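You operate a simulated robot arm through the tools that you are given. There is no shell and no other tool.

Carry out the task below with a simulated robot arm. There is one attempt and no reset: what you move stays moved.

## Task
Put things in order on the top of the steel table. At the end: the black long buffer is on the shallow silver tray; the white nozzle stands where the black long buffer stood; the purple flush nozzle stands on top of the black tall rubber pad; the green tip stands where the black flush nozzle stood; the black flush nozzle stands where the white nozzle stood; whatever was shut is shut again. Leave all else as you found it, and nothing knocked over.

The check looks at the end state, three seconds after you hand in, the way a careful person would. Anything else that was tipped, shoved, dropped, spilled or broken makes it a failure.

## Robot
A 6-joint arm with a two-finger parallel gripper, fixed in place. Base frame: the origin is at the foot of the arm, x ahead of it, y to its left, z up; the work surface is at about z = 800. Lengths are in mm, angles in rad, forces in N, time in s.
With the tool pointing down near the work surface it reaches from about 240 to 640 mm from the base axis. Its first joint turns from -1.152 to 1.152 rad. Payload 2.7 kg.
The tool frame sits at the grasp point between the pads (the TCP): z along the fingers, y along the line on which they close. The tips reach 23 mm beyond it. The gripper opens to 94 mm. The fingers are 38 mm wide and 10 mm thick; the gripper's body (54 by 96 mm) begins 39 mm behind the TCP.
Orientation is that of the tool frame in the base frame, as a unit quaternion [x, y, z, w]. With the fingers straight down and closing along the base's y, the tool's x points along the base's -x, its y along +y and its z along -z.

## Interface
- The arm moves only by the tool apply_moves. Its arguments are lists of equal length, an entry for each row: "turn": the turn, a rotation vector about the tool's x, y, z in rad, a list of three; "slide": the shift along the tool's x, y, z in mm, a list of three; "fingers": the finger opening in mm, from 0 to 94. In form: {"turn": [[wx, wy, wz], ...], "slide": [[tx, ty, tz], ...], "fingers": [fingers, ...]}. A call has 1 to 20 rows; each row shifts and turns the commanded pose from where the row before left it, along the tool's axes as they then stand. Rows are played at 5 a second. More than 50 mm and 0.15 rad between two rows, or a gripper value outside its range, and nothing of the call is played. A pose out of reach is approached as far as the arm can. The call stops where the force on the tool passes 40 N (or 10 N more than at its start, if that is more) or the arm is blocked; 0.2 s more then pass. Each finger travels about 45 mm/s and halts on what it meets, pressing with about 42 N; the grip force reading is that of the motor and also rises with nothing between the fingers. The clock runs only during rows and for 0.2 s after the last one: add rows that do not move to give the fingers time. The reply holds the time, the measured pose of the TCP, the force on the tool along the base axes, the opening and the grip force, in the units named above and with some noise, with the torque about the TCP (base axes, N m) and any sound that the robot's microphone picked up.
- Cameras (640 x 400 px; columns grow to the right, rows downward): "scene" is fixed at [97.3, -439.3, 1410.8]; the picture's right is [0.69, -0.73, 0.00], its down [-0.40, -0.37, -0.84] and it looks along [0.61, 0.57, -0.55] (base axes); focal length 374 px, centre (320, 200). "wrist" rides on the gripper at [86, 16, -74] in the tool frame; the picture's right is [-0.18, 0.98, 0.00], its down [-0.58, -0.11, -0.81] and it looks along [-0.79, -0.15, 0.59] (tool axes); focal length 243 px, centre (320, 200). There is no depth. A picture from a camera that has moved, and an enlarged one, comes with that camera's place and axes in the base frame and with its lens. The place of the scene camera against the robot may be out by one fixed shift of up to 18 mm in any direction.
- capture(camera): a new picture of that camera. The clock stands still meanwhile.
- close_up(camera, box): a new picture of the part [left, top, right, bottom] of that camera's present view, enlarged. The clock stands still meanwhile.
- job_done(): hands the job in; it is judged then, once.

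Places have to be worked out from the pictures, the camera data and where the tool is seen. Open the gripper and draw the arm clear of the work before you hand the job in, unless the task says otherwise.

The tools are called after "Request:" by a JSON object that holds its "op" and its "data". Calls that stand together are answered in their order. apply_moves: Moves the arm, as the interface text tells. Its arguments: {"type":"object","properties":{"turn":{"type":"array"},"slide":{"type":"array"},"fingers":{"type":"array"}},"required":["turn","slide","fingers"]} The other tools are called the same way: capture (camera) takes a picture; close_up (camera, box) takes an enlarged picture of a part of a camera's view; job_done () hands the job in.

At the start:

```text
time_s: 0.0
position: [337.1, 176.0, 1109.0]
orientation: [0.0, 1.0, -0.001, 0.0]
wrist_force: [-0.4, -0.3, 0.7]
torque: [0.02, -0.03, 0.0]
finger_gap: 94.1
grip_force: 0.0
```

scene: 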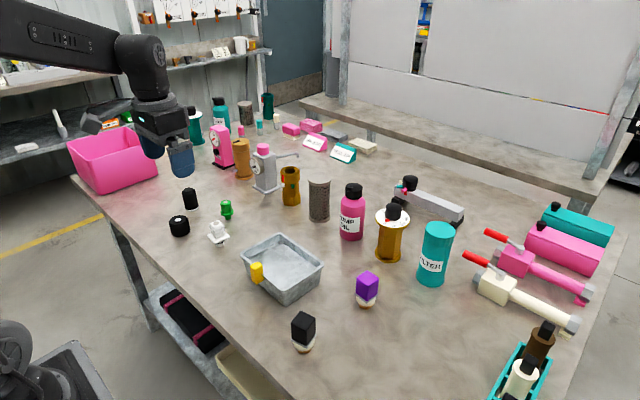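
wrist: 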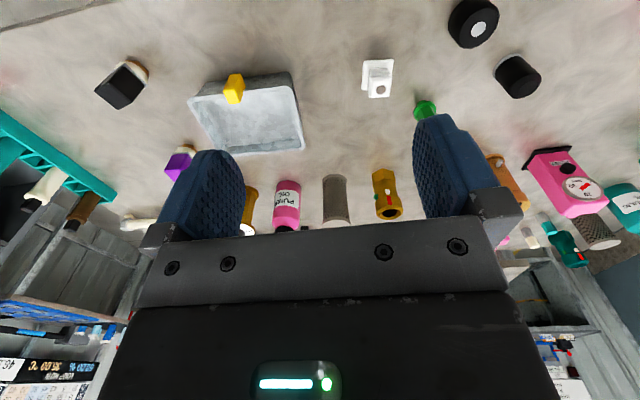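

I start by taking enlarged views of the scene to identify the named objects.

Request:
{"op": "close_up", "data": {"camera": "scene", "box": [150, 160, 310, 260]}}

Request:
{"op": "close_up", "data": {"camera": "scene", "box": [230, 220, 420, 370]}}

Request:
{"op": "close_up", "data": {"camera": "scene", "box": [420, 180, 640, 400]}}

Request:
{"op": "close_up", "data": {"camera": "scene", "box": [180, 80, 400, 200]}}

```text
4.00 times, centred on (230, 210) of scene
camera zoom: at [97.3, -439.3, 1410.8], right [0.69, -0.73, 0.0], down [-0.4, -0.37, -0.84], along [0.61, 0.57, -0.55], focal length 1494 px, centre (680, 160)
```

zoom: 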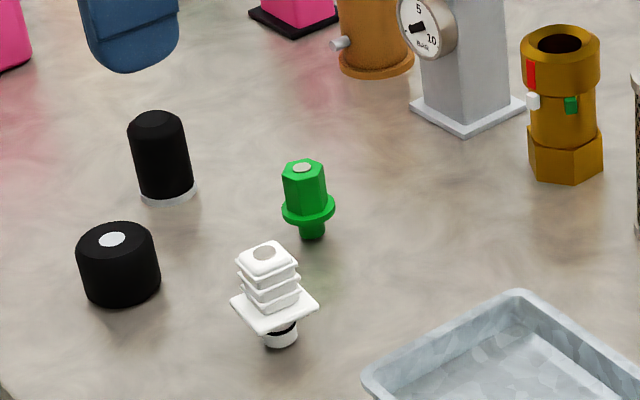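

```text
2.67 times, centred on (325, 295) of scene
camera zoom: at [97.3, -439.3, 1410.8], right [0.69, -0.73, 0.0], down [-0.4, -0.37, -0.84], along [0.61, 0.57, -0.55], focal length 996 px, centre (307, -53)
```

zoom: 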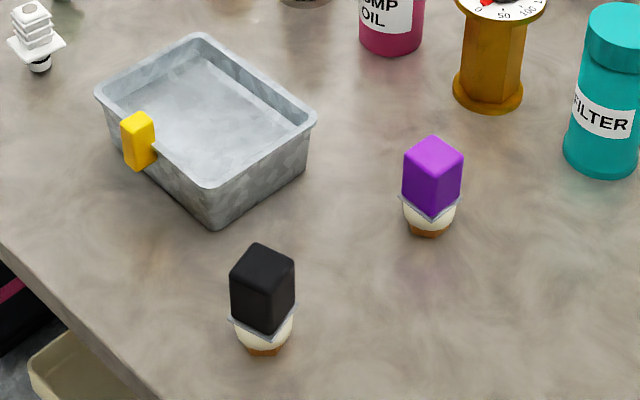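

```text
1.82 times, centred on (530, 290) of scene
camera zoom: at [97.3, -439.3, 1410.8], right [0.69, -0.73, 0.0], down [-0.4, -0.37, -0.84], along [0.61, 0.57, -0.55], focal length 679 px, centre (-62, 36)
```

zoom: 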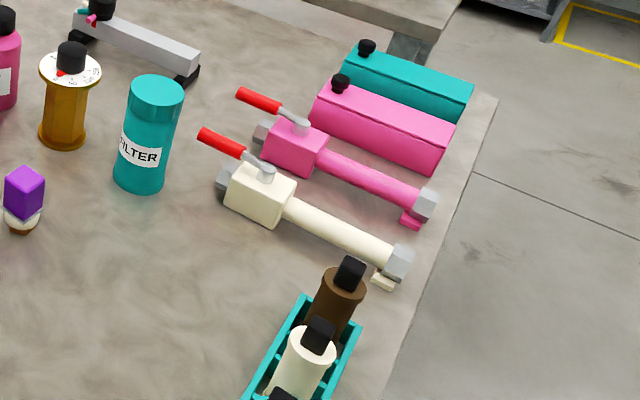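

```text
2.91 times, centred on (290, 140) of scene
camera zoom: at [97.3, -439.3, 1410.8], right [0.69, -0.73, 0.0], down [-0.4, -0.37, -0.84], along [0.61, 0.57, -0.55], focal length 1087 px, centre (407, 374)
```

zoom: 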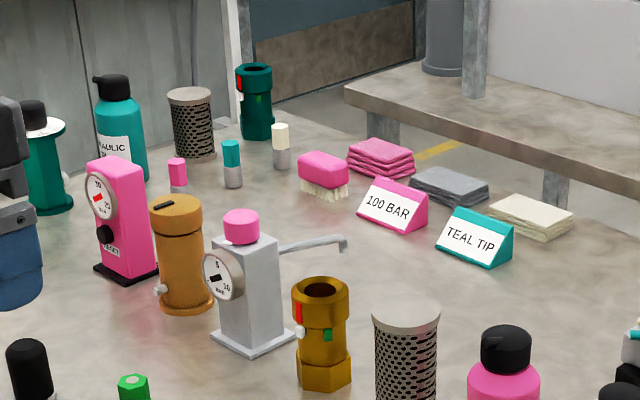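

The black long buffer looks like the tall cylinder with the pale base ring, and the rubber pad is the wide one beside it. I move the gripper over that corner to localise things with the wrist camera.

Request:
{"op": "apply_moves", "data": {"turn": [[0, 0, 0], [0, 0, 0], [0, 0, 0], [0, 0, 0], [0, 0, 0]], "slide": [[-8.6, 30.8, 21.8], [-8.6, 30.8, 21.8], [-8.6, 30.8, 21.8], [-8.6, 30.8, 21.8], [-8.6, 30.8, 21.8]], "fingers": [94, 94, 94, 94, 94]}}

```text
time_s: 1.2
position: [381.2, 329.0, 997.9]
orientation: [0.001, 1.0, 0.0, 0.001]
wrist_force: [-0.1, -1.2, 0.0]
torque: [-0.02, 0.0, 0.03]
finger_gap: 94.1
grip_force: 0.0
```

The arm is at about (381, 329, 998). I take a wrist picture and a new scene picture to see the objects from here.

Request:
{"op": "capture", "data": {"camera": "wrist"}}

Request:
{"op": "capture", "data": {"camera": "scene"}}

```text
taken
camera wrist: at [295.8, 346.9, 1073.0], right [0.18, 0.98, 0.0], down [0.58, -0.11, 0.81], along [0.79, -0.15, -0.59], focal length 243 px, centre (320, 200)
```

wrist: 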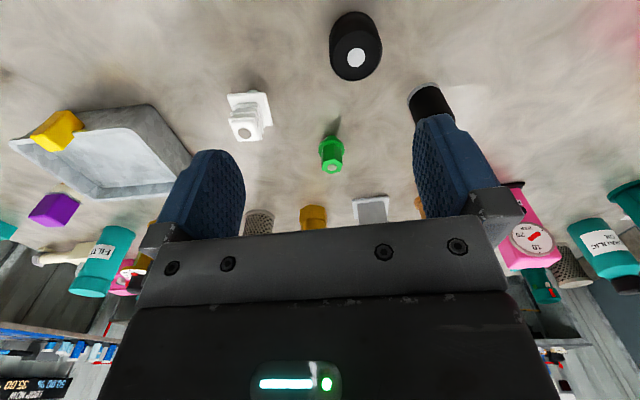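

```text
taken
```

scene: 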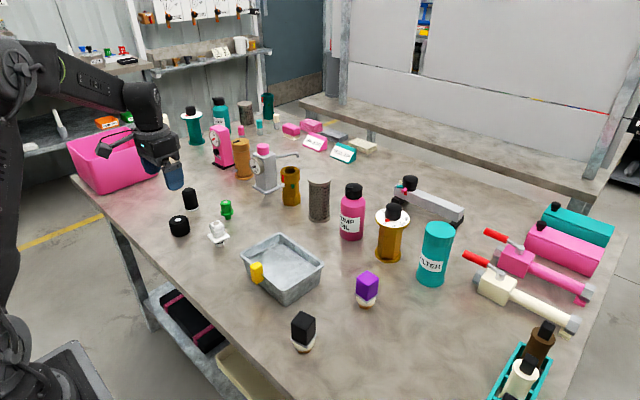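

Now I enlarge the wrist view around the pad, buffer, white nozzle and green tip.

Request:
{"op": "close_up", "data": {"camera": "wrist", "box": [200, 0, 480, 175]}}

Request:
{"op": "close_up", "data": {"camera": "wrist", "box": [0, 80, 200, 205]}}

```text
2.29 times, centred on (340, 88) of wrist
camera zoom: at [295.8, 346.9, 1073.0], right [0.18, 0.98, 0.0], down [0.58, -0.11, 0.81], along [0.79, -0.15, -0.59], focal length 555 px, centre (274, 457)
```

zoom: 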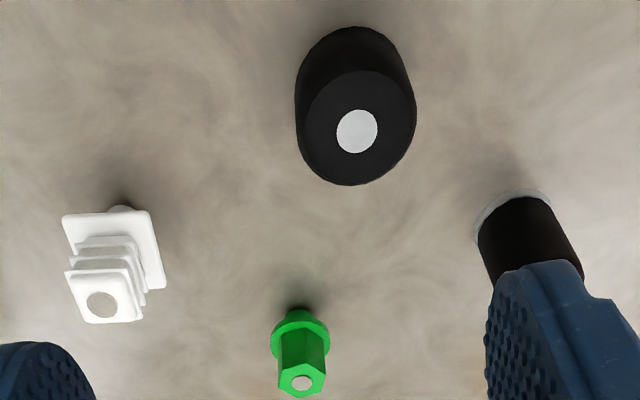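

```text
3.20 times, centred on (100, 142) of wrist
camera zoom: at [295.8, 346.9, 1073.0], right [0.18, 0.98, 0.0], down [0.58, -0.11, 0.81], along [0.79, -0.15, -0.59], focal length 776 px, centre (1024, 384)
```

zoom: 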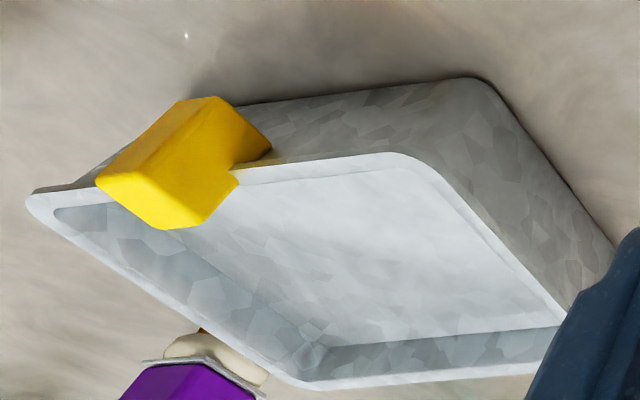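

I judge the pad at about (400, 360), top z≈840; white nozzle about (443, 238); green tip about (517, 320); buffer about (482, 447). I turn the tool to face the buffer's bearing and move closer to see it.

Request:
{"op": "apply_moves", "data": {"turn": [[0, 0, -0.1494], [0, 0, -0.1494], [0, 0, -0.1494], [0, 0, -0.1494], [0, 0, -0.1494], [0, 0, 0], [0, 0, 0], [0, 0, 0]], "slide": [[0, 0, 0], [0, 0, 0], [0, 0, 0], [0, 0, 0], [0, 0, 0], [-28, 6.3, 12], [-28, 6.3, 12], [-28, 6.3, 12]], "fingers": [94, 94, 94, 94, 94, 94, 94, 94]}}

Request:
{"op": "capture", "data": {"camera": "wrist"}}

```text
time_s: 3.0
position: [429.9, 399.5, 963.9]
orientation: [-0.365, 0.931, 0.0, 0.0]
wrist_force: [0.4, 0.4, 0.5]
torque: [0.02, 0.0, -0.01]
finger_gap: 93.8
grip_force: 0.0
```

```text
taken
camera wrist: at [356.1, 353.9, 1037.6], right [-0.53, 0.85, 0.0], down [0.5, 0.32, 0.81], along [0.68, 0.43, -0.59], focal length 243 px, centre (320, 200)
```

wrist: 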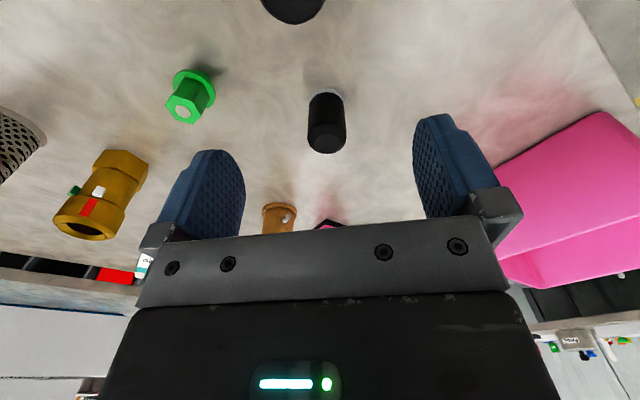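

The buffer is near the image centre; I enlarge it for accurate measurement.

Request:
{"op": "close_up", "data": {"camera": "wrist", "box": [247, 60, 407, 160]}}

Request:
{"op": "close_up", "data": {"camera": "wrist", "box": [140, 40, 260, 140]}}

```text
4.00 times, centred on (327, 110) of wrist
camera zoom: at [356.1, 353.9, 1037.6], right [-0.53, 0.85, 0.0], down [0.5, 0.32, 0.81], along [0.68, 0.43, -0.59], focal length 970 px, centre (292, 560)
```

zoom: 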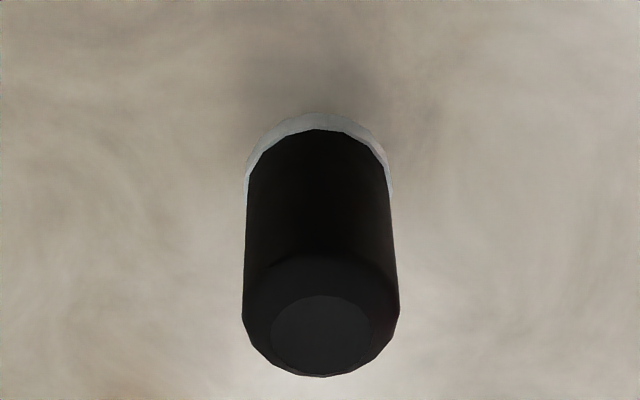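

```text
4.00 times, centred on (200, 90) of wrist
camera zoom: at [356.1, 353.9, 1037.6], right [-0.53, 0.85, 0.0], down [0.5, 0.32, 0.81], along [0.68, 0.43, -0.59], focal length 970 px, centre (800, 640)
```

zoom: 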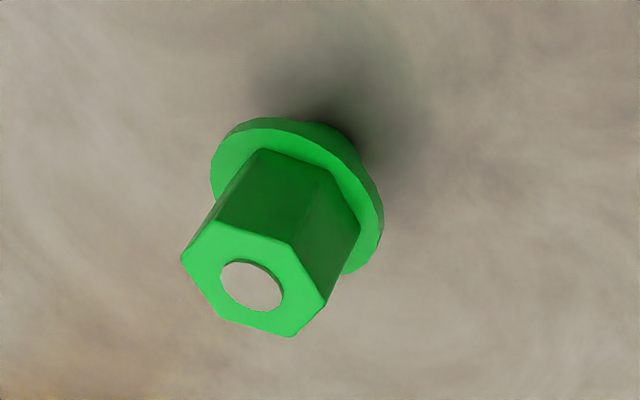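

Buffer centre ≈ (480, 440), top z ≈ 862, diameter ≈ 40. I move over it at z≈920 and check that the arm reaches that far out.

Request:
{"op": "apply_moves", "data": {"turn": [[0, 0, 0], [0, 0, 0], [0, 0, 0], [0, 0, 0]], "slide": [[-21.4, -1.4, 14.6], [-21.4, -1.4, 14.6], [-21.4, -1.4, 14.6], [0, 0, 0]], "fingers": [94, 94, 94, 94]}}

Request:
{"op": "capture", "data": {"camera": "wrist"}}

```text
time_s: 4.0
position: [473.8, 434.6, 918.2]
orientation: [-0.366, 0.931, 0.0, -0.002]
wrist_force: [-0.2, -0.2, 0.0]
torque: [0.0, -0.02, -0.01]
finger_gap: 94.1
grip_force: 0.0
out of reach, approached as far as the arm can: row 3
```

```text
taken
camera wrist: at [399.7, 388.5, 993.0], right [-0.53, 0.85, 0.0], down [0.5, 0.32, 0.81], along [0.68, 0.43, -0.59], focal length 243 px, centre (320, 200)
```

wrist: 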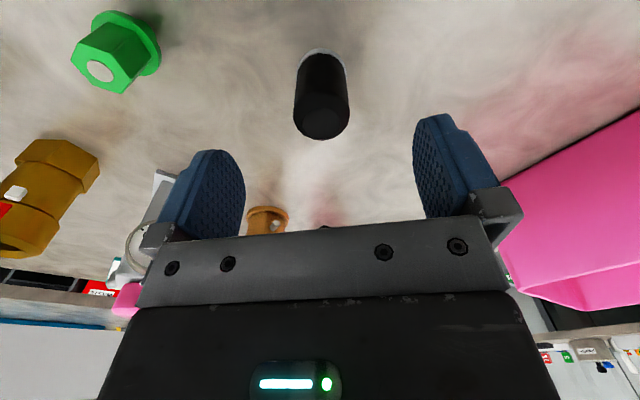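

The vertical tool stops about 8 mm short (range 643). I tilt the fingers slightly outward about the tool y axis, which brings the spot within reach, and read the pose.

Request:
{"op": "apply_moves", "data": {"turn": [[0, -0.12, 0], [0, 0, 0]], "slide": [[0, 0, 0], [0, 0, 0]], "fingers": [94, 94]}}

Request:
{"op": "close_up", "data": {"camera": "wrist", "box": [160, 0, 480, 200]}}

```text
time_s: 4.6
position: [473.9, 434.7, 920.2]
orientation: [-0.364, 0.929, 0.022, 0.057]
wrist_force: [-1.2, -0.2, 0.7]
torque: [0.02, 0.0, -0.01]
finger_gap: 94.2
grip_force: 0.1
```

```text
2.00 times, centred on (320, 100) of wrist
camera zoom: at [393.6, 383.3, 982.3], right [-0.53, 0.85, 0.02], down [0.43, 0.25, 0.87], along [0.73, 0.47, -0.49], focal length 485 px, centre (320, 400)
```

zoom: 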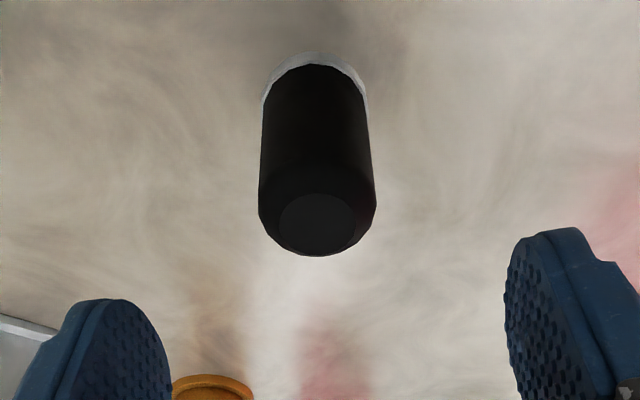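

Measurements agree on (480, 440). I shift outward 8 mm and descend to z≈843 around the buffer with the fingers open.

Request:
{"op": "apply_moves", "data": {"turn": [[0, 0, 0], [0, 0, 0], [0, 0, 0], [0, 0, 0], [0, 0, 0]], "slide": [[-8.0, -0.3, 1.0], [3.07, 0, 25.5], [3.07, 0, 25.5], [3.07, 0, 25.5], [0, 0, 0]], "fingers": [94, 94, 94, 94, 94]}}

Request:
{"op": "capture", "data": {"camera": "wrist"}}

Request:
{"op": "close_up", "data": {"camera": "scene", "box": [110, 130, 270, 260]}}

```text
time_s: 5.8
position: [479.9, 440.1, 841.9]
orientation: [-0.364, 0.929, 0.022, 0.055]
wrist_force: [0.0, -0.4, -1.4]
torque: [0.0, -0.03, 0.03]
finger_gap: 93.9
grip_force: 0.0
```

```text
taken
camera wrist: at [399.8, 388.7, 905.8], right [-0.53, 0.85, 0.02], down [0.43, 0.25, 0.87], along [0.73, 0.47, -0.49], focal length 243 px, centre (320, 200)
```

wrist: 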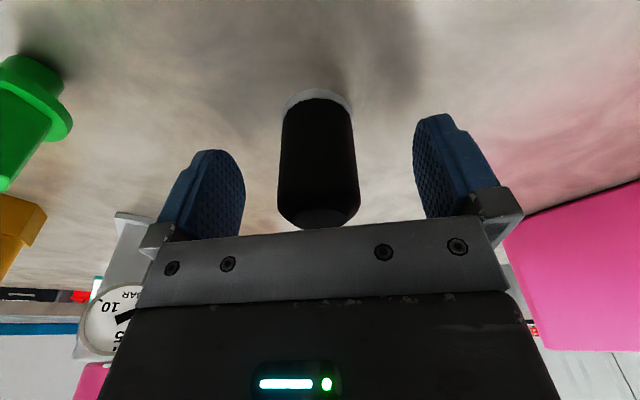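

```text
3.08 times, centred on (190, 195) of scene
camera zoom: at [97.3, -439.3, 1410.8], right [0.69, -0.73, 0.0], down [-0.4, -0.37, -0.84], along [0.61, 0.57, -0.55], focal length 1149 px, centre (720, 215)
```

zoom: 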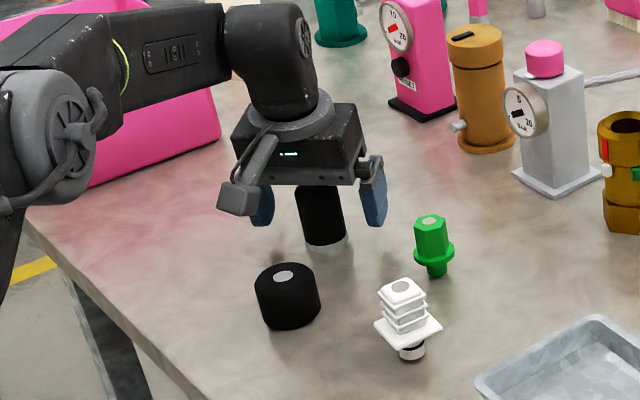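

The fingers straddle the buffer evenly. I close on it in place.

Request:
{"op": "apply_moves", "data": {"turn": [[0, 0, 0], [0, 0, 0], [0, 0, 0], [0, 0, 0], [0, 0, 0]], "slide": [[0, 0, 0], [0, 0, 0], [0, 0, 0], [0, 0, 0], [0, 0, 0]], "fingers": [75, 57, 42, 30, 30]}}

```text
time_s: 7.0
position: [479.4, 441.0, 842.1]
orientation: [-0.364, 0.929, 0.022, 0.056]
wrist_force: [0.1, -0.4, 0.3]
torque: [-0.01, 0.01, -0.02]
finger_gap: 36.4
grip_force: 42.0
```

Gripped at 36.4 mm wide. I lift it straight up and draw inward a little.

Request:
{"op": "apply_moves", "data": {"turn": [[0, 0, 0], [0, 0, 0], [0, 0, 0], [0, 0, 0], [0, 0, 0]], "slide": [[-1.2, 0, -9.9], [-3.6, 0, -29.8], [-4.8, 0, -39.7], [-4.8, 0, -39.7], [0, 0, 0]], "fingers": [30, 30, 30, 30, 30]}}

Request:
{"op": "capture", "data": {"camera": "wrist"}}

```text
time_s: 8.2
position: [481.3, 441.3, 962.5]
orientation: [-0.364, 0.929, 0.022, 0.056]
wrist_force: [0.2, -0.4, -0.7]
torque: [0.02, 0.01, 0.01]
finger_gap: 36.3
grip_force: 42.2
```

```text
taken
camera wrist: at [401.5, 389.1, 1026.8], right [-0.53, 0.85, 0.02], down [0.43, 0.25, 0.87], along [0.73, 0.47, -0.49], focal length 243 px, centre (320, 200)
```

wrist: 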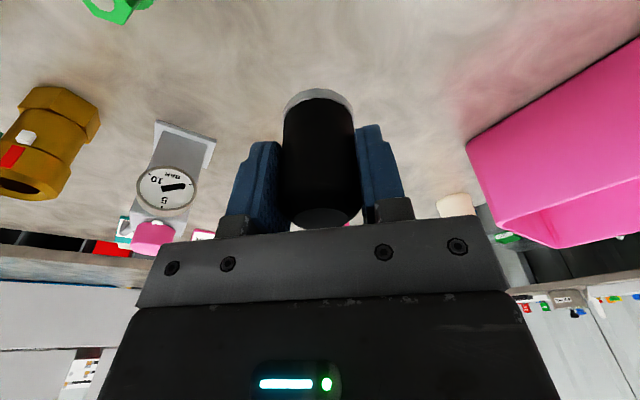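

The buffer is held firmly and upright. I draw inward, turn the tool back toward straight ahead, and move to a spot where the camera can see the tray.

Request:
{"op": "apply_moves", "data": {"turn": [[0, 0, 0], [0, 0, 0], [0, 0, 0], [0, 0, 0], [0.0168, 0, 0.139], [0.0168, 0, 0.139], [0.0168, 0, 0.139], [0.0168, 0, 0.139], [0.0168, 0, 0.139], [0, 0, 0], [0, 0, 0], [0, 0, 0], [0, 0, 0], [0, 0, 0]], "slide": [[39.7, 0, -4.8], [39.7, 0, -4.8], [39.7, 0, -4.8], [39.7, 0, -4.8], [0, 0, 0], [0, 0, 0], [0, 0, 0], [0, 0, 0], [0, 0, 0], [1.9, -40, 0], [1.9, -40, 0], [1.9, -40, 0], [1.9, -40, 0], [1.9, -40, 0]], "fingers": [30, 30, 30, 30, 30, 30, 30, 30, 30, 30, 30, 30, 30, 30]}}

Request:
{"op": "capture", "data": {"camera": "wrist"}}

```text
time_s: 11.2
position: [362.2, 132.0, 962.0]
orientation: [-0.024, 0.998, 0.002, 0.059]
wrist_force: [-0.2, 0.5, -0.6]
torque: [0.0, 0.01, 0.01]
finger_gap: 36.4
grip_force: 42.1
```

```text
taken
camera wrist: at [267.9, 144.0, 1024.0], right [0.14, 0.99, 0.02], down [0.49, -0.09, 0.87], along [0.86, -0.11, -0.49], focal length 243 px, centre (320, 200)
```

wrist: 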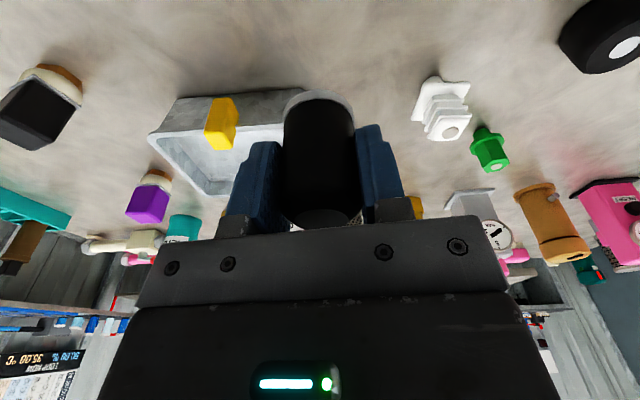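

The tray is partly hidden by the held buffer. I enlarge this view and shift to the left to see the whole tray.

Request:
{"op": "apply_moves", "data": {"turn": [[0, 0, 0], [0, 0, 0], [0, 0, 0]], "slide": [[0, 33, -15], [0, 33, -15], [0, 33, -15]], "fingers": [30, 30, 30]}}

Request:
{"op": "close_up", "data": {"camera": "wrist", "box": [40, 50, 280, 200]}}

```text
time_s: 12.0
position: [353.7, 231.1, 1006.9]
orientation: [-0.024, 0.998, 0.002, 0.061]
wrist_force: [0.1, 0.0, -0.8]
torque: [0.0, -0.02, -0.01]
finger_gap: 36.4
grip_force: 42.2
```

```text
2.67 times, centred on (160, 125) of wrist
camera zoom: at [258.7, 243.6, 1069.3], right [0.14, 0.99, 0.02], down [0.49, -0.09, 0.87], along [0.86, -0.11, -0.49], focal length 647 px, centre (747, 400)
```

zoom: 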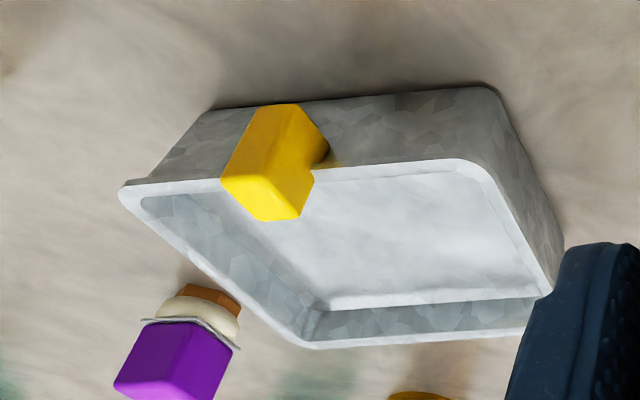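

Combining wrist and scene rays, the tray rim is at z≈861 with corners about (408,-28), (418,117), (518,-35), (528,113), and its floor is at z≈845 (shallow). I carry the buffer over the tray centre (470, 45), staying well above.

Request:
{"op": "apply_moves", "data": {"turn": [[0, 0, 0], [0, 0, 0], [0, 0, 0], [0, 0, 0], [0, 0, 0], [0, 0, 0], [0, 0, 0], [0, 0, 0]], "slide": [[-17.8, -31.9, 2.14], [-17.8, -31.9, 2.14], [-17.8, -31.9, 2.14], [-17.8, -31.9, 2.14], [-17.8, -31.9, 2.14], [-17.8, -31.9, 2.14], [4.8, 0, 39.7], [0, 0, 0]], "fingers": [30, 30, 30, 30, 30, 30, 30, 30]}}

Request:
{"op": "capture", "data": {"camera": "wrist"}}

Request:
{"op": "close_up", "data": {"camera": "scene", "box": [180, 170, 420, 320]}}

```text
time_s: 13.8
position: [469.4, 44.0, 966.5]
orientation: [-0.023, 0.998, 0.001, 0.06]
wrist_force: [0.1, 0.0, -1.2]
torque: [0.0, -0.03, -0.03]
finger_gap: 36.6
grip_force: 41.7
```

```text
taken
camera wrist: at [374.9, 55.9, 1030.1], right [0.14, 0.99, 0.02], down [0.49, -0.09, 0.87], along [0.86, -0.11, -0.49], focal length 243 px, centre (320, 200)
```

wrist: 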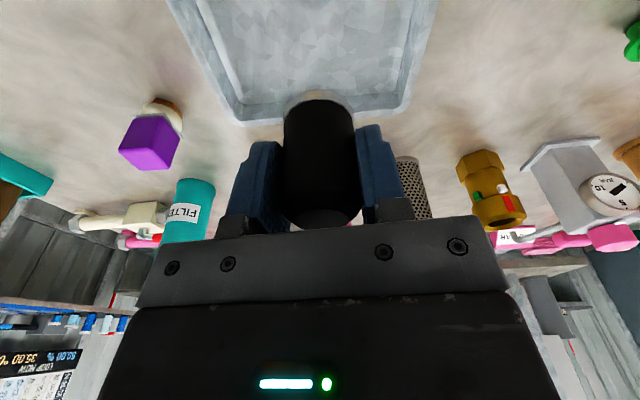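

```text
2.67 times, centred on (300, 245) of scene
camera zoom: at [97.3, -439.3, 1410.8], right [0.69, -0.73, 0.0], down [-0.4, -0.37, -0.84], along [0.61, 0.57, -0.55], focal length 996 px, centre (373, 80)
```

zoom: 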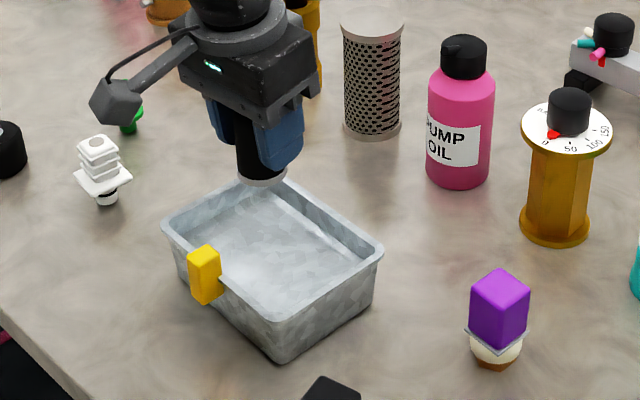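

The buffer hangs over the tray centre. I lower it to just above the rim level, then in small steps watching the force.

Request:
{"op": "apply_moves", "data": {"turn": [[0, 0, 0], [0, 0, 0], [0, 0, 0], [0, 0, 0]], "slide": [[3.6, 0, 29.8], [3.6, 0, 29.8], [0.96, 0, 7.9], [0, 0, 0]], "fingers": [30, 30, 30, 30]}}

Request:
{"op": "close_up", "data": {"camera": "scene", "box": [200, 180, 360, 320]}}

```text
time_s: 14.8
position: [468.8, 43.8, 897.6]
orientation: [-0.024, 0.998, 0.002, 0.059]
wrist_force: [0.9, -0.3, -0.5]
torque: [0.04, -0.02, 0.01]
finger_gap: 36.5
grip_force: 41.6
```

```text
2.86 times, centred on (280, 250) of scene
camera zoom: at [97.3, -439.3, 1410.8], right [0.69, -0.73, 0.0], down [-0.4, -0.37, -0.84], along [0.61, 0.57, -0.55], focal length 1067 px, centre (434, 57)
```

zoom: 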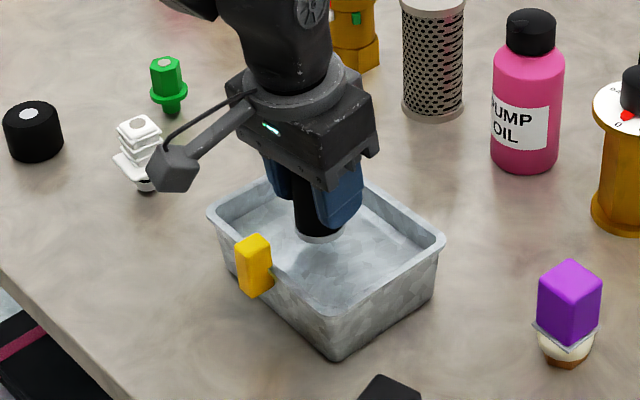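

Bottom of the buffer is at about z=855. I go down in 2 mm steps.

Request:
{"op": "apply_moves", "data": {"turn": [[0, 0, 0], [0, 0, 0], [0, 0, 0], [0, 0, 0]], "slide": [[0.24, 0, 2], [0.24, 0, 2], [0.24, 0, 2], [0.24, 0, 2]], "fingers": [30, 30, 30, 30]}}

```text
time_s: 15.8
position: [469.0, 45.0, 889.7]
orientation: [-0.024, 0.998, 0.002, 0.06]
wrist_force: [-0.3, 1.0, -1.0]
torque: [0.0, 0.02, -0.01]
finger_gap: 36.4
grip_force: 42.1
```

No contact yet at TCP z=889.7. I continue in small steps.

Request:
{"op": "apply_moves", "data": {"turn": [[0, 0, 0], [0, 0, 0], [0, 0, 0], [0, 0, 0]], "slide": [[0.18, 0, 1.5], [0.18, 0, 1.5], [0.18, 0, 1.5], [0.18, 0, 1.5]], "fingers": [30, 30, 30, 30]}}

Request:
{"op": "close_up", "data": {"camera": "scene", "box": [220, 190, 360, 310]}}

```text
time_s: 16.8
position: [469.4, 43.2, 883.4]
orientation: [-0.023, 0.998, 0.002, 0.06]
wrist_force: [0.9, -0.5, -0.5]
torque: [0.0, -0.01, -0.02]
finger_gap: 36.5
grip_force: 42.0
```

```text
3.33 times, centred on (290, 250) of scene
camera zoom: at [97.3, -439.3, 1410.8], right [0.69, -0.73, 0.0], down [-0.4, -0.37, -0.84], along [0.61, 0.57, -0.55], focal length 1245 px, centre (420, 33)
```

zoom: 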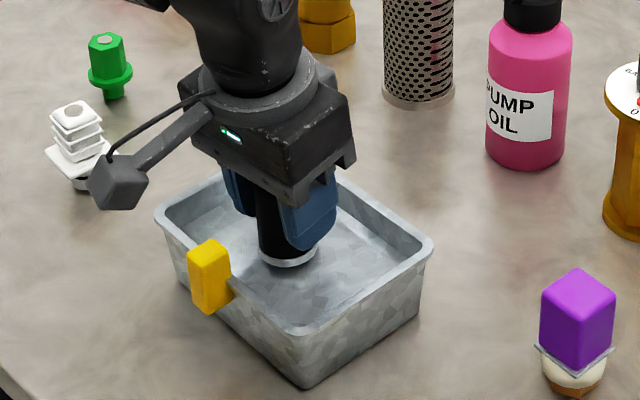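

Still no contact (bottom ≈ 841), so the floor lies lower. I keep descending gently.

Request:
{"op": "apply_moves", "data": {"turn": [[0, 0, 0], [0, 0, 0], [0, 0, 0], [0, 0, 0], [0, 0, 0]], "slide": [[0.18, 0, 1.5], [0.18, 0, 1.5], [0.18, 0, 1.5], [0.18, 0, 1.5], [0.18, 0, 1.5]], "fingers": [30, 30, 30, 30, 30]}}

Request:
{"op": "close_up", "data": {"camera": "scene", "box": [220, 190, 360, 310]}}

```text
time_s: 18.0
position: [469.8, 43.4, 878.1]
orientation: [-0.023, 0.998, 0.002, 0.063]
wrist_force: [-8.6, -3.0, 25.1]
torque: [-0.08, 0.39, 0.0]
finger_gap: 36.5
grip_force: 42.2
```

```text
3.33 times, centred on (290, 250) of scene
camera zoom: at [96.7, -439.4, 1410.8], right [0.69, -0.73, 0.0], down [-0.4, -0.37, -0.84], along [0.61, 0.57, -0.55], focal length 1245 px, centre (420, 33)
```

zoom: 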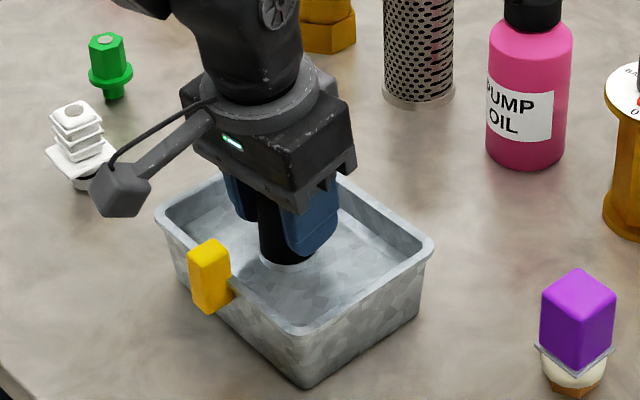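

Contact: about 25 N upward at TCP z≈878, so the floor is at about z=836. I ease up 1 mm to relieve the load and then read the force.

Request:
{"op": "apply_moves", "data": {"turn": [[0, 0, 0], [0, 0, 0]], "slide": [[-0.12, 0, -1.0], [0, 0, 0]], "fingers": [30, 30]}}

```text
time_s: 18.6
position: [470.9, 44.2, 877.8]
orientation: [-0.023, 0.998, 0.001, 0.061]
wrist_force: [-0.1, -0.3, 21.0]
torque: [0.01, 0.04, 0.02]
finger_gap: 36.5
grip_force: 42.3
```

Still 21 N of load, so I ease up a little more.

Request:
{"op": "apply_moves", "data": {"turn": [[0, 0, 0], [0, 0, 0]], "slide": [[-0.12, 0, -1.0], [0, 0, 0]], "fingers": [30, 30]}}

```text
time_s: 19.2
position: [468.9, 43.9, 877.9]
orientation: [-0.023, 0.998, 0.002, 0.06]
wrist_force: [4.7, 0.0, 11.1]
torque: [0.0, -0.25, 0.02]
finger_gap: 36.3
grip_force: 42.0
```

Load is down to 11 N. I release by opening to 56 mm, which stays inside the tray walls.

Request:
{"op": "apply_moves", "data": {"turn": [[0, 0, 0], [0, 0, 0], [0, 0, 0], [0, 0, 0]], "slide": [[0, 0, 0], [0, 0, 0], [0, 0, 0], [0, 0, 0]], "fingers": [38, 46, 56, 56]}}

Request:
{"op": "capture", "data": {"camera": "wrist"}}

Request:
{"op": "close_up", "data": {"camera": "scene", "box": [220, 190, 360, 310]}}

```text
time_s: 20.2
position: [469.1, 44.8, 878.1]
orientation: [-0.024, 0.998, 0.001, 0.061]
wrist_force: [0.3, 0.5, -0.1]
torque: [0.02, 0.01, -0.03]
finger_gap: 55.9
grip_force: 0.0
```

```text
taken
camera wrist: at [374.3, 56.4, 941.9], right [0.14, 0.99, 0.02], down [0.49, -0.09, 0.87], along [0.86, -0.11, -0.49], focal length 243 px, centre (320, 200)
```

wrist: 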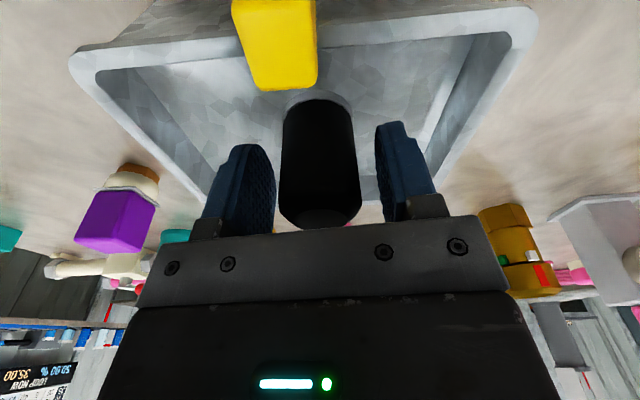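

```text
3.33 times, centred on (290, 250) of scene
camera zoom: at [97.3, -439.3, 1410.8], right [0.69, -0.73, 0.0], down [-0.4, -0.37, -0.84], along [0.61, 0.57, -0.55], focal length 1245 px, centre (420, 33)
```

zoom: 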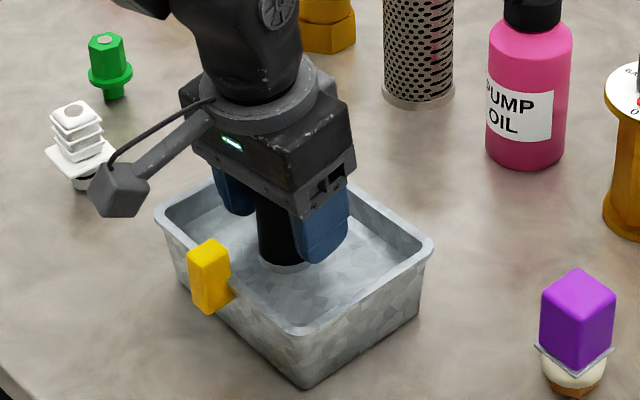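

The buffer stands in the tray on its own. I rise straight up, turn, and go to look at the white nozzle.

Request:
{"op": "apply_moves", "data": {"turn": [[0, 0, 0], [0, 0, 0], [0, 0, 0], [0, 0, 0], [0.0124, 0, 0.1028], [0.0124, 0, 0.1028], [0, 0, 0], [0, 0, 0], [0, 0, 0], [0, 0, 0], [0, 0, 0], [0, 0, 0]], "slide": [[-1.2, 0, -9.9], [-3.0, 0, -24.8], [-4, 0, -33.1], [-4, 0, -33.1], [0, 0, 0], [0, 0, 0], [22.6, 36, -2.7], [22.6, 36, -2.7], [22.6, 36, -2.7], [22.6, 36, -2.7], [22.6, 36, -2.7], [0, 0, 0]], "fingers": [56, 56, 56, 56, 56, 56, 94, 94, 94, 94, 94, 94]}}

Request:
{"op": "capture", "data": {"camera": "wrist"}}

Request:
{"op": "close_up", "data": {"camera": "scene", "box": [220, 190, 360, 310]}}

```text
time_s: 22.8
position: [384.8, 240.5, 979.5]
orientation: [0.08, 0.995, -0.004, 0.06]
wrist_force: [-0.2, 0.6, -0.3]
torque: [-0.02, 0.01, 0.01]
finger_gap: 94.1
grip_force: 0.1
```

```text
taken
camera wrist: at [294.6, 273.4, 1043.5], right [0.34, 0.94, 0.02], down [0.46, -0.18, 0.87], along [0.82, -0.28, -0.49], focal length 243 px, centre (320, 200)
```

wrist: 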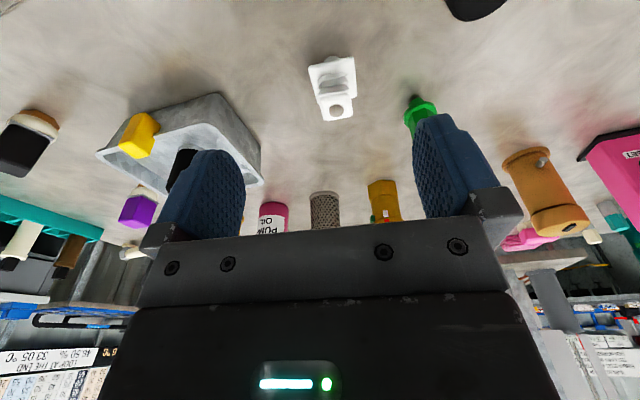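

```text
3.33 times, centred on (290, 250) of scene
camera zoom: at [97.3, -439.3, 1410.8], right [0.69, -0.73, 0.0], down [-0.4, -0.37, -0.84], along [0.61, 0.57, -0.55], focal length 1245 px, centre (420, 33)
```

zoom: 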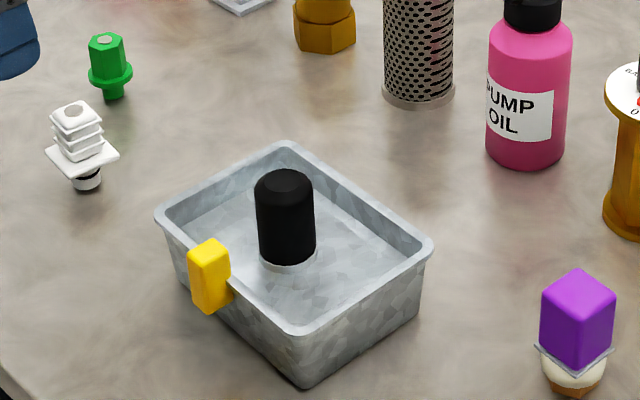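

The buffer stands upright in the tray and the tray hasn't moved. Now I enlarge the white nozzle in the wrist view.

Request:
{"op": "close_up", "data": {"camera": "wrist", "box": [270, 40, 390, 140]}}

Request:
{"op": "close_up", "data": {"camera": "scene", "box": [190, 205, 250, 255]}}

```text
4.00 times, centred on (330, 90) of wrist
camera zoom: at [294.6, 273.4, 1043.5], right [0.34, 0.94, 0.02], down [0.46, -0.18, 0.87], along [0.82, -0.28, -0.49], focal length 970 px, centre (280, 640)
```

zoom: 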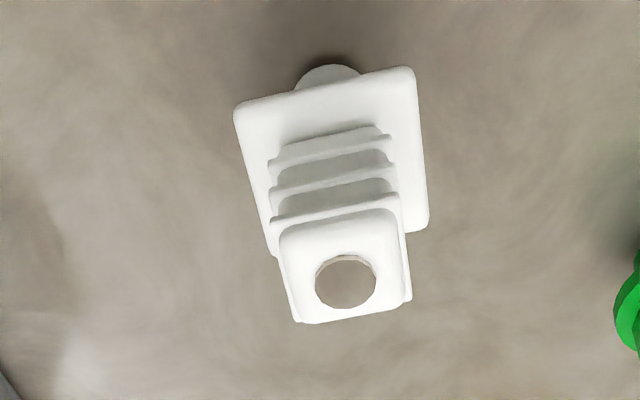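

```text
8.00 times, centred on (220, 230) of scene
camera zoom: at [97.3, -439.3, 1410.8], right [0.69, -0.73, 0.0], down [-0.4, -0.37, -0.84], along [0.61, 0.57, -0.55], focal length 2988 px, centre (1120, -40)
```

zoom: 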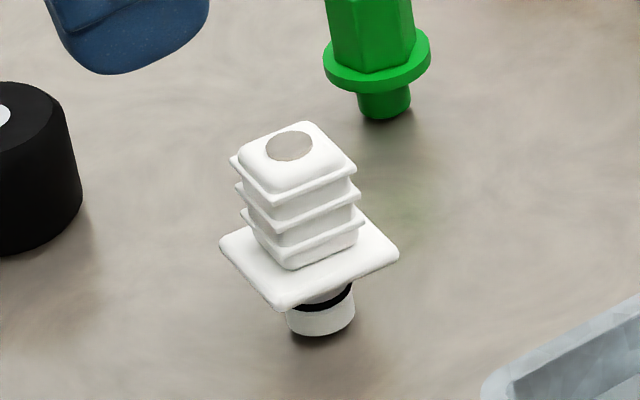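

White nozzle: centre ≈ (439.5, 241), top z ≈ 870, flange top ≈ 830, faces aligned with the tool's present yaw. I move above it at z≈930 and verify.

Request:
{"op": "apply_moves", "data": {"turn": [[0, 0, 0], [0, 0, 0], [0, 0, 0]], "slide": [[-23.8, 4.6, 27.8], [-23.8, 4.6, 27.8], [0, 0, 0]], "fingers": [94, 94, 94]}}

Request:
{"op": "close_up", "data": {"camera": "wrist", "box": [160, 0, 480, 200]}}

```text
time_s: 23.6
position: [440.1, 240.5, 931.7]
orientation: [0.079, 0.995, -0.005, 0.06]
wrist_force: [0.0, 0.1, -0.9]
torque: [-0.02, -0.01, 0.01]
finger_gap: 94.1
grip_force: 0.1
```

```text
2.00 times, centred on (320, 100) of wrist
camera zoom: at [350.1, 272.4, 994.0], right [0.34, 0.94, 0.02], down [0.46, -0.18, 0.87], along [0.82, -0.28, -0.49], focal length 485 px, centre (320, 400)
```

zoom: 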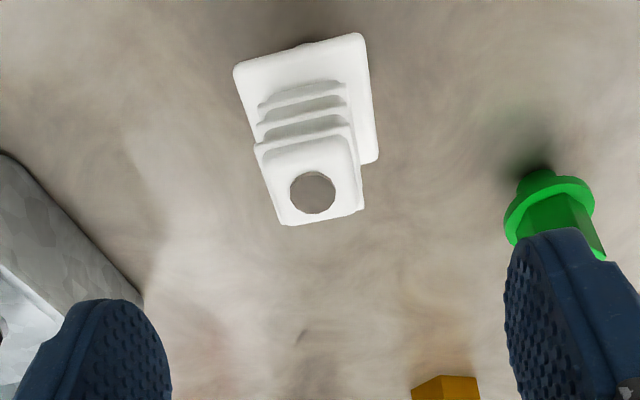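

Position confirmed at (439, 241). I descend to TCP z≈859 so the tips stay above the flange, then close.

Request:
{"op": "apply_moves", "data": {"turn": [[0, 0, 0], [0, 0, 0], [0, 0, 0], [0, 0, 0]], "slide": [[3.2, 0, 24.1], [2.9, 0, 24.1], [2.9, 0, 24.1], [0, 0, 0]], "fingers": [94, 80, 70, 70]}}

Request:
{"op": "capture", "data": {"camera": "wrist"}}

Request:
{"op": "close_up", "data": {"camera": "scene", "box": [160, 180, 280, 270]}}

```text
time_s: 24.6
position: [440.1, 241.4, 857.4]
orientation: [0.079, 0.995, -0.005, 0.06]
wrist_force: [0.4, 0.4, 0.1]
torque: [-0.01, -0.03, 0.02]
finger_gap: 70.0
grip_force: 0.1
```

```text
taken
camera wrist: at [349.7, 273.1, 921.0], right [0.34, 0.94, 0.02], down [0.46, -0.18, 0.87], along [0.82, -0.28, -0.49], focal length 243 px, centre (320, 200)
```

wrist: 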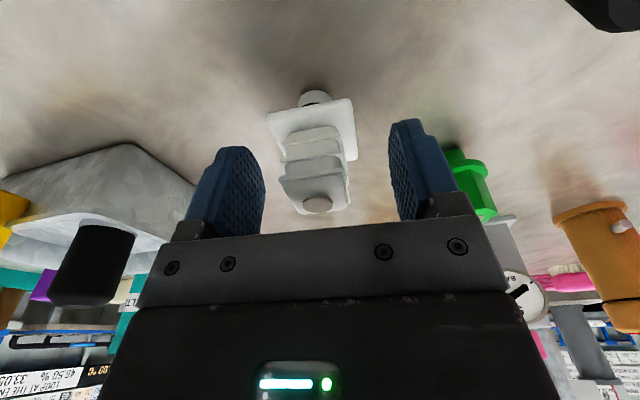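

```text
4.44 times, centred on (220, 225) of scene
camera zoom: at [97.3, -439.3, 1410.8], right [0.69, -0.73, 0.0], down [-0.4, -0.37, -0.84], along [0.61, 0.57, -0.55], focal length 1660 px, centre (764, 89)
```

zoom: 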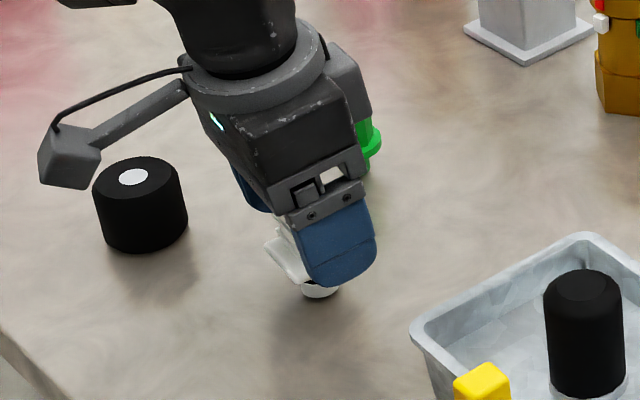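

The nozzle sits between the fingers. I raise 2 mm for flange clearance and close on the body.

Request:
{"op": "apply_moves", "data": {"turn": [[0, 0, 0], [0, 0, 0], [0, 0, 0], [0, 0, 0], [0, 0, 0], [0, 0, 0]], "slide": [[-0.24, 0, -2], [0, 0, 0], [0, 0, 0], [0, 0, 0], [0, 0, 0], [0, 0, 0]], "fingers": [60, 48, 38, 28, 20, 20]}}

Request:
{"op": "capture", "data": {"camera": "wrist"}}

```text
time_s: 26.0
position: [440.8, 242.3, 860.6]
orientation: [0.079, 0.995, -0.005, 0.06]
wrist_force: [0.6, -0.7, 0.6]
torque: [-0.03, 0.02, 0.01]
finger_gap: 27.3
grip_force: 42.0
```

```text
taken
camera wrist: at [349.6, 272.7, 923.4], right [0.34, 0.94, 0.02], down [0.46, -0.18, 0.87], along [0.82, -0.28, -0.49], focal length 243 px, centre (320, 200)
```

wrist: 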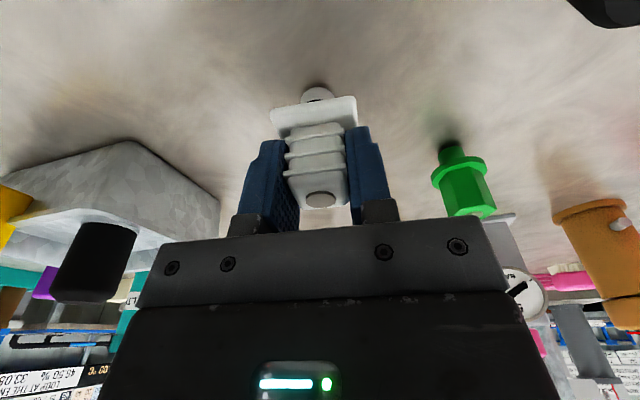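

Gripped at 27.3 mm. I lift it, turn to the radial heading and carry it over the spot where the buffer stood.

Request:
{"op": "apply_moves", "data": {"turn": [[0, 0, 0], [0, 0, 0], [0, 0, 0], [0, 0, 0], [-0.0154, 0, -0.128], [-0.0154, 0, -0.128], [-0.0154, 0, -0.128], [-0.0154, 0, -0.128], [-0.0154, 0, -0.128], [-0.0154, 0, -0.128], [-0.0154, 0, -0.128], [0, 0, 0], [0, 0, 0], [0, 0, 0], [0, 0, 0], [0, 0, 0], [0, 0, 0]], "slide": [[-1.2, 0, -9.9], [-3.6, 0, -29.8], [-3.6, 0, -29.8], [-3.6, 0, -29.8], [0, 0, 0], [0, 0, 0], [0, 0, 0], [0, 0, 0], [0, 0, 0], [0, 0, 0], [0, 0, 0], [-32.6, 23.9, 3.93], [-32.6, 23.9, 3.93], [-32.6, 23.9, 3.93], [-32.6, 23.9, 3.93], [-32.6, 23.9, 3.93], [0, 0, 0]], "fingers": [20, 20, 20, 20, 20, 20, 20, 20, 20, 20, 20, 20, 20, 20, 20, 20, 20]}}

Request:
{"op": "capture", "data": {"camera": "wrist"}}

```text
time_s: 29.6
position: [479.5, 439.3, 959.6]
orientation: [-0.361, 0.931, 0.023, 0.055]
wrist_force: [-0.6, -0.6, -0.9]
torque: [0.02, -0.02, 0.01]
finger_gap: 27.3
grip_force: 42.5
```

```text
taken
camera wrist: at [399.2, 388.6, 1023.9], right [-0.53, 0.85, 0.02], down [0.43, 0.25, 0.87], along [0.73, 0.47, -0.49], focal length 243 px, centre (320, 200)
```

wrist: 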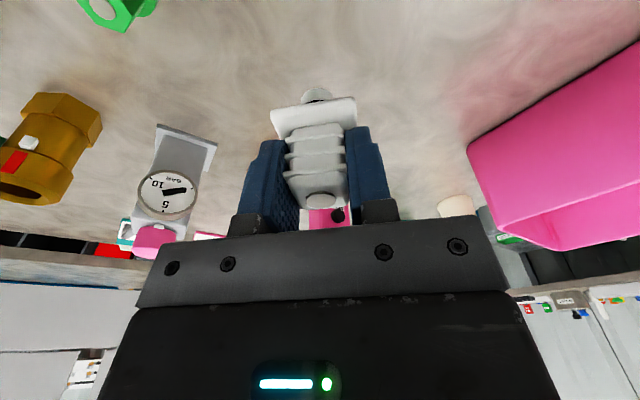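

It is over the old buffer spot. I lower to about 8 mm above the table, then step down gently.

Request:
{"op": "apply_moves", "data": {"turn": [[0, 0, 0], [0, 0, 0], [0, 0, 0], [0, 0, 0]], "slide": [[3.67, 0.5, 30.5], [3.67, 0, 30.5], [3.67, 0, 30.5], [0, 0, 0]], "fingers": [20, 20, 20, 20]}}

Request:
{"op": "apply_moves", "data": {"turn": [[0, 0, 0], [0, 0, 0], [0, 0, 0], [0, 0, 0]], "slide": [[0.18, 0, 1.5], [0.18, 0, 1.5], [0.18, 0, 1.5], [0.12, 0, 1.0]], "fingers": [20, 20, 20, 20]}}

```text
time_s: 30.6
position: [479.3, 440.4, 865.8]
orientation: [-0.361, 0.93, 0.022, 0.056]
wrist_force: [-0.1, -0.1, -0.4]
torque: [0.01, -0.01, -0.03]
finger_gap: 27.2
grip_force: 42.1
```

```text
time_s: 31.6
position: [478.9, 440.4, 861.4]
orientation: [-0.362, 0.93, 0.021, 0.056]
wrist_force: [0.7, -0.1, -0.3]
torque: [0.03, -0.02, -0.01]
finger_gap: 27.0
grip_force: 42.5
```

No contact yet at z=861.4; I step down further in 0.7 mm increments.

Request:
{"op": "apply_moves", "data": {"turn": [[0, 0, 0], [0, 0, 0], [0, 0, 0]], "slide": [[0.08, 0, 0.7], [0.08, 0, 0.7], [0.08, 0, 0.7]], "fingers": [20, 20, 20]}}

```text
time_s: 32.4
position: [480.5, 440.2, 860.8]
orientation: [-0.363, 0.93, 0.022, 0.056]
wrist_force: [-0.2, 1.1, -1.5]
torque: [0.01, -0.01, 0.0]
finger_gap: 27.2
grip_force: 41.6
```

Request:
{"op": "apply_moves", "data": {"turn": [[0, 0, 0], [0, 0, 0]], "slide": [[0.08, 0, 0.7], [0.08, 0, 0.7]], "fingers": [20, 20]}}

Request:
{"op": "close_up", "data": {"camera": "scene", "box": [150, 160, 250, 230]}}

```text
time_s: 33.0
position: [479.1, 439.7, 860.3]
orientation: [-0.362, 0.93, 0.022, 0.056]
wrist_force: [-1.9, -0.7, 7.1]
torque: [-0.03, 0.14, 0.0]
finger_gap: 26.9
grip_force: 42.0
```

```text
5.71 times, centred on (200, 195) of scene
camera zoom: at [97.2, -439.4, 1410.7], right [0.69, -0.73, 0.0], down [-0.4, -0.37, -0.84], along [0.61, 0.57, -0.55], focal length 2134 px, centre (1006, 229)
```

zoom: 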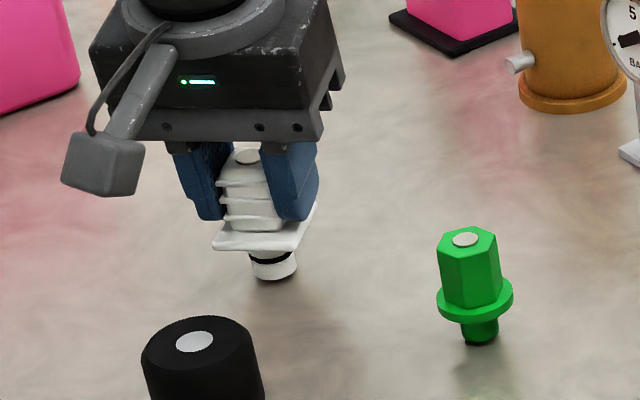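

Light contact (7 N) with the table. I release slowly.

Request:
{"op": "apply_moves", "data": {"turn": [[0, 0, 0], [0, 0, 0], [0, 0, 0], [0, 0, 0], [0, 0, 0]], "slide": [[0, 0, 0], [0, 0, 0], [0, 0, 0], [0, 0, 0], [0, 0, 0]], "fingers": [28, 34, 44, 60, 60]}}

Request:
{"op": "close_up", "data": {"camera": "scene", "box": [150, 160, 250, 230]}}

Request:
{"op": "capture", "data": {"camera": "wrist"}}

```text
time_s: 34.2
position: [479.9, 439.7, 857.2]
orientation: [-0.361, 0.93, 0.022, 0.056]
wrist_force: [0.3, 0.3, 0.8]
torque: [0.01, -0.03, -0.01]
finger_gap: 59.9
grip_force: 0.1
```

```text
5.71 times, centred on (200, 195) of scene
camera zoom: at [97.3, -439.3, 1410.8], right [0.69, -0.73, 0.0], down [-0.4, -0.37, -0.84], along [0.61, 0.57, -0.55], focal length 2134 px, centre (1006, 229)
```

zoom: 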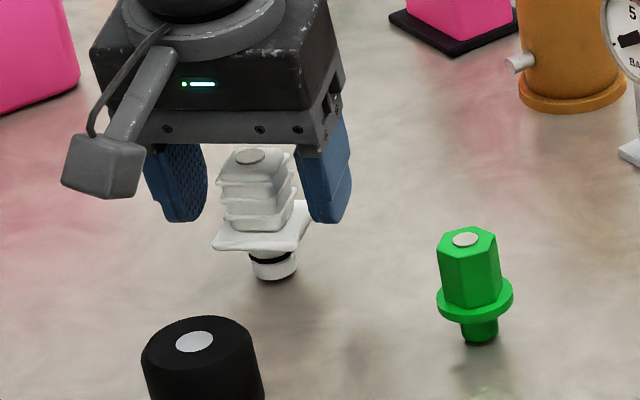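

```text
taken
camera wrist: at [399.5, 387.9, 922.3], right [-0.53, 0.85, 0.02], down [0.43, 0.24, 0.87], along [0.73, 0.47, -0.49], focal length 243 px, centre (320, 200)
```

wrist: 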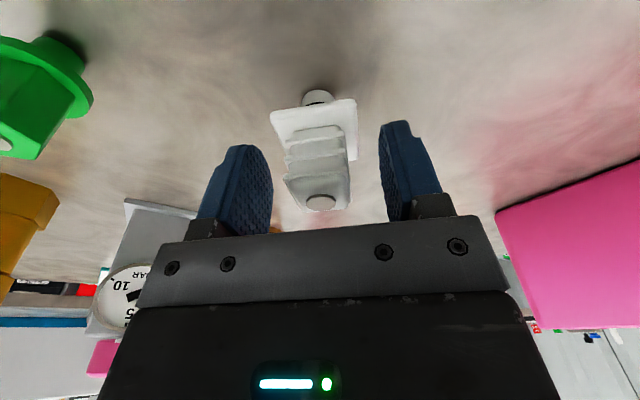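

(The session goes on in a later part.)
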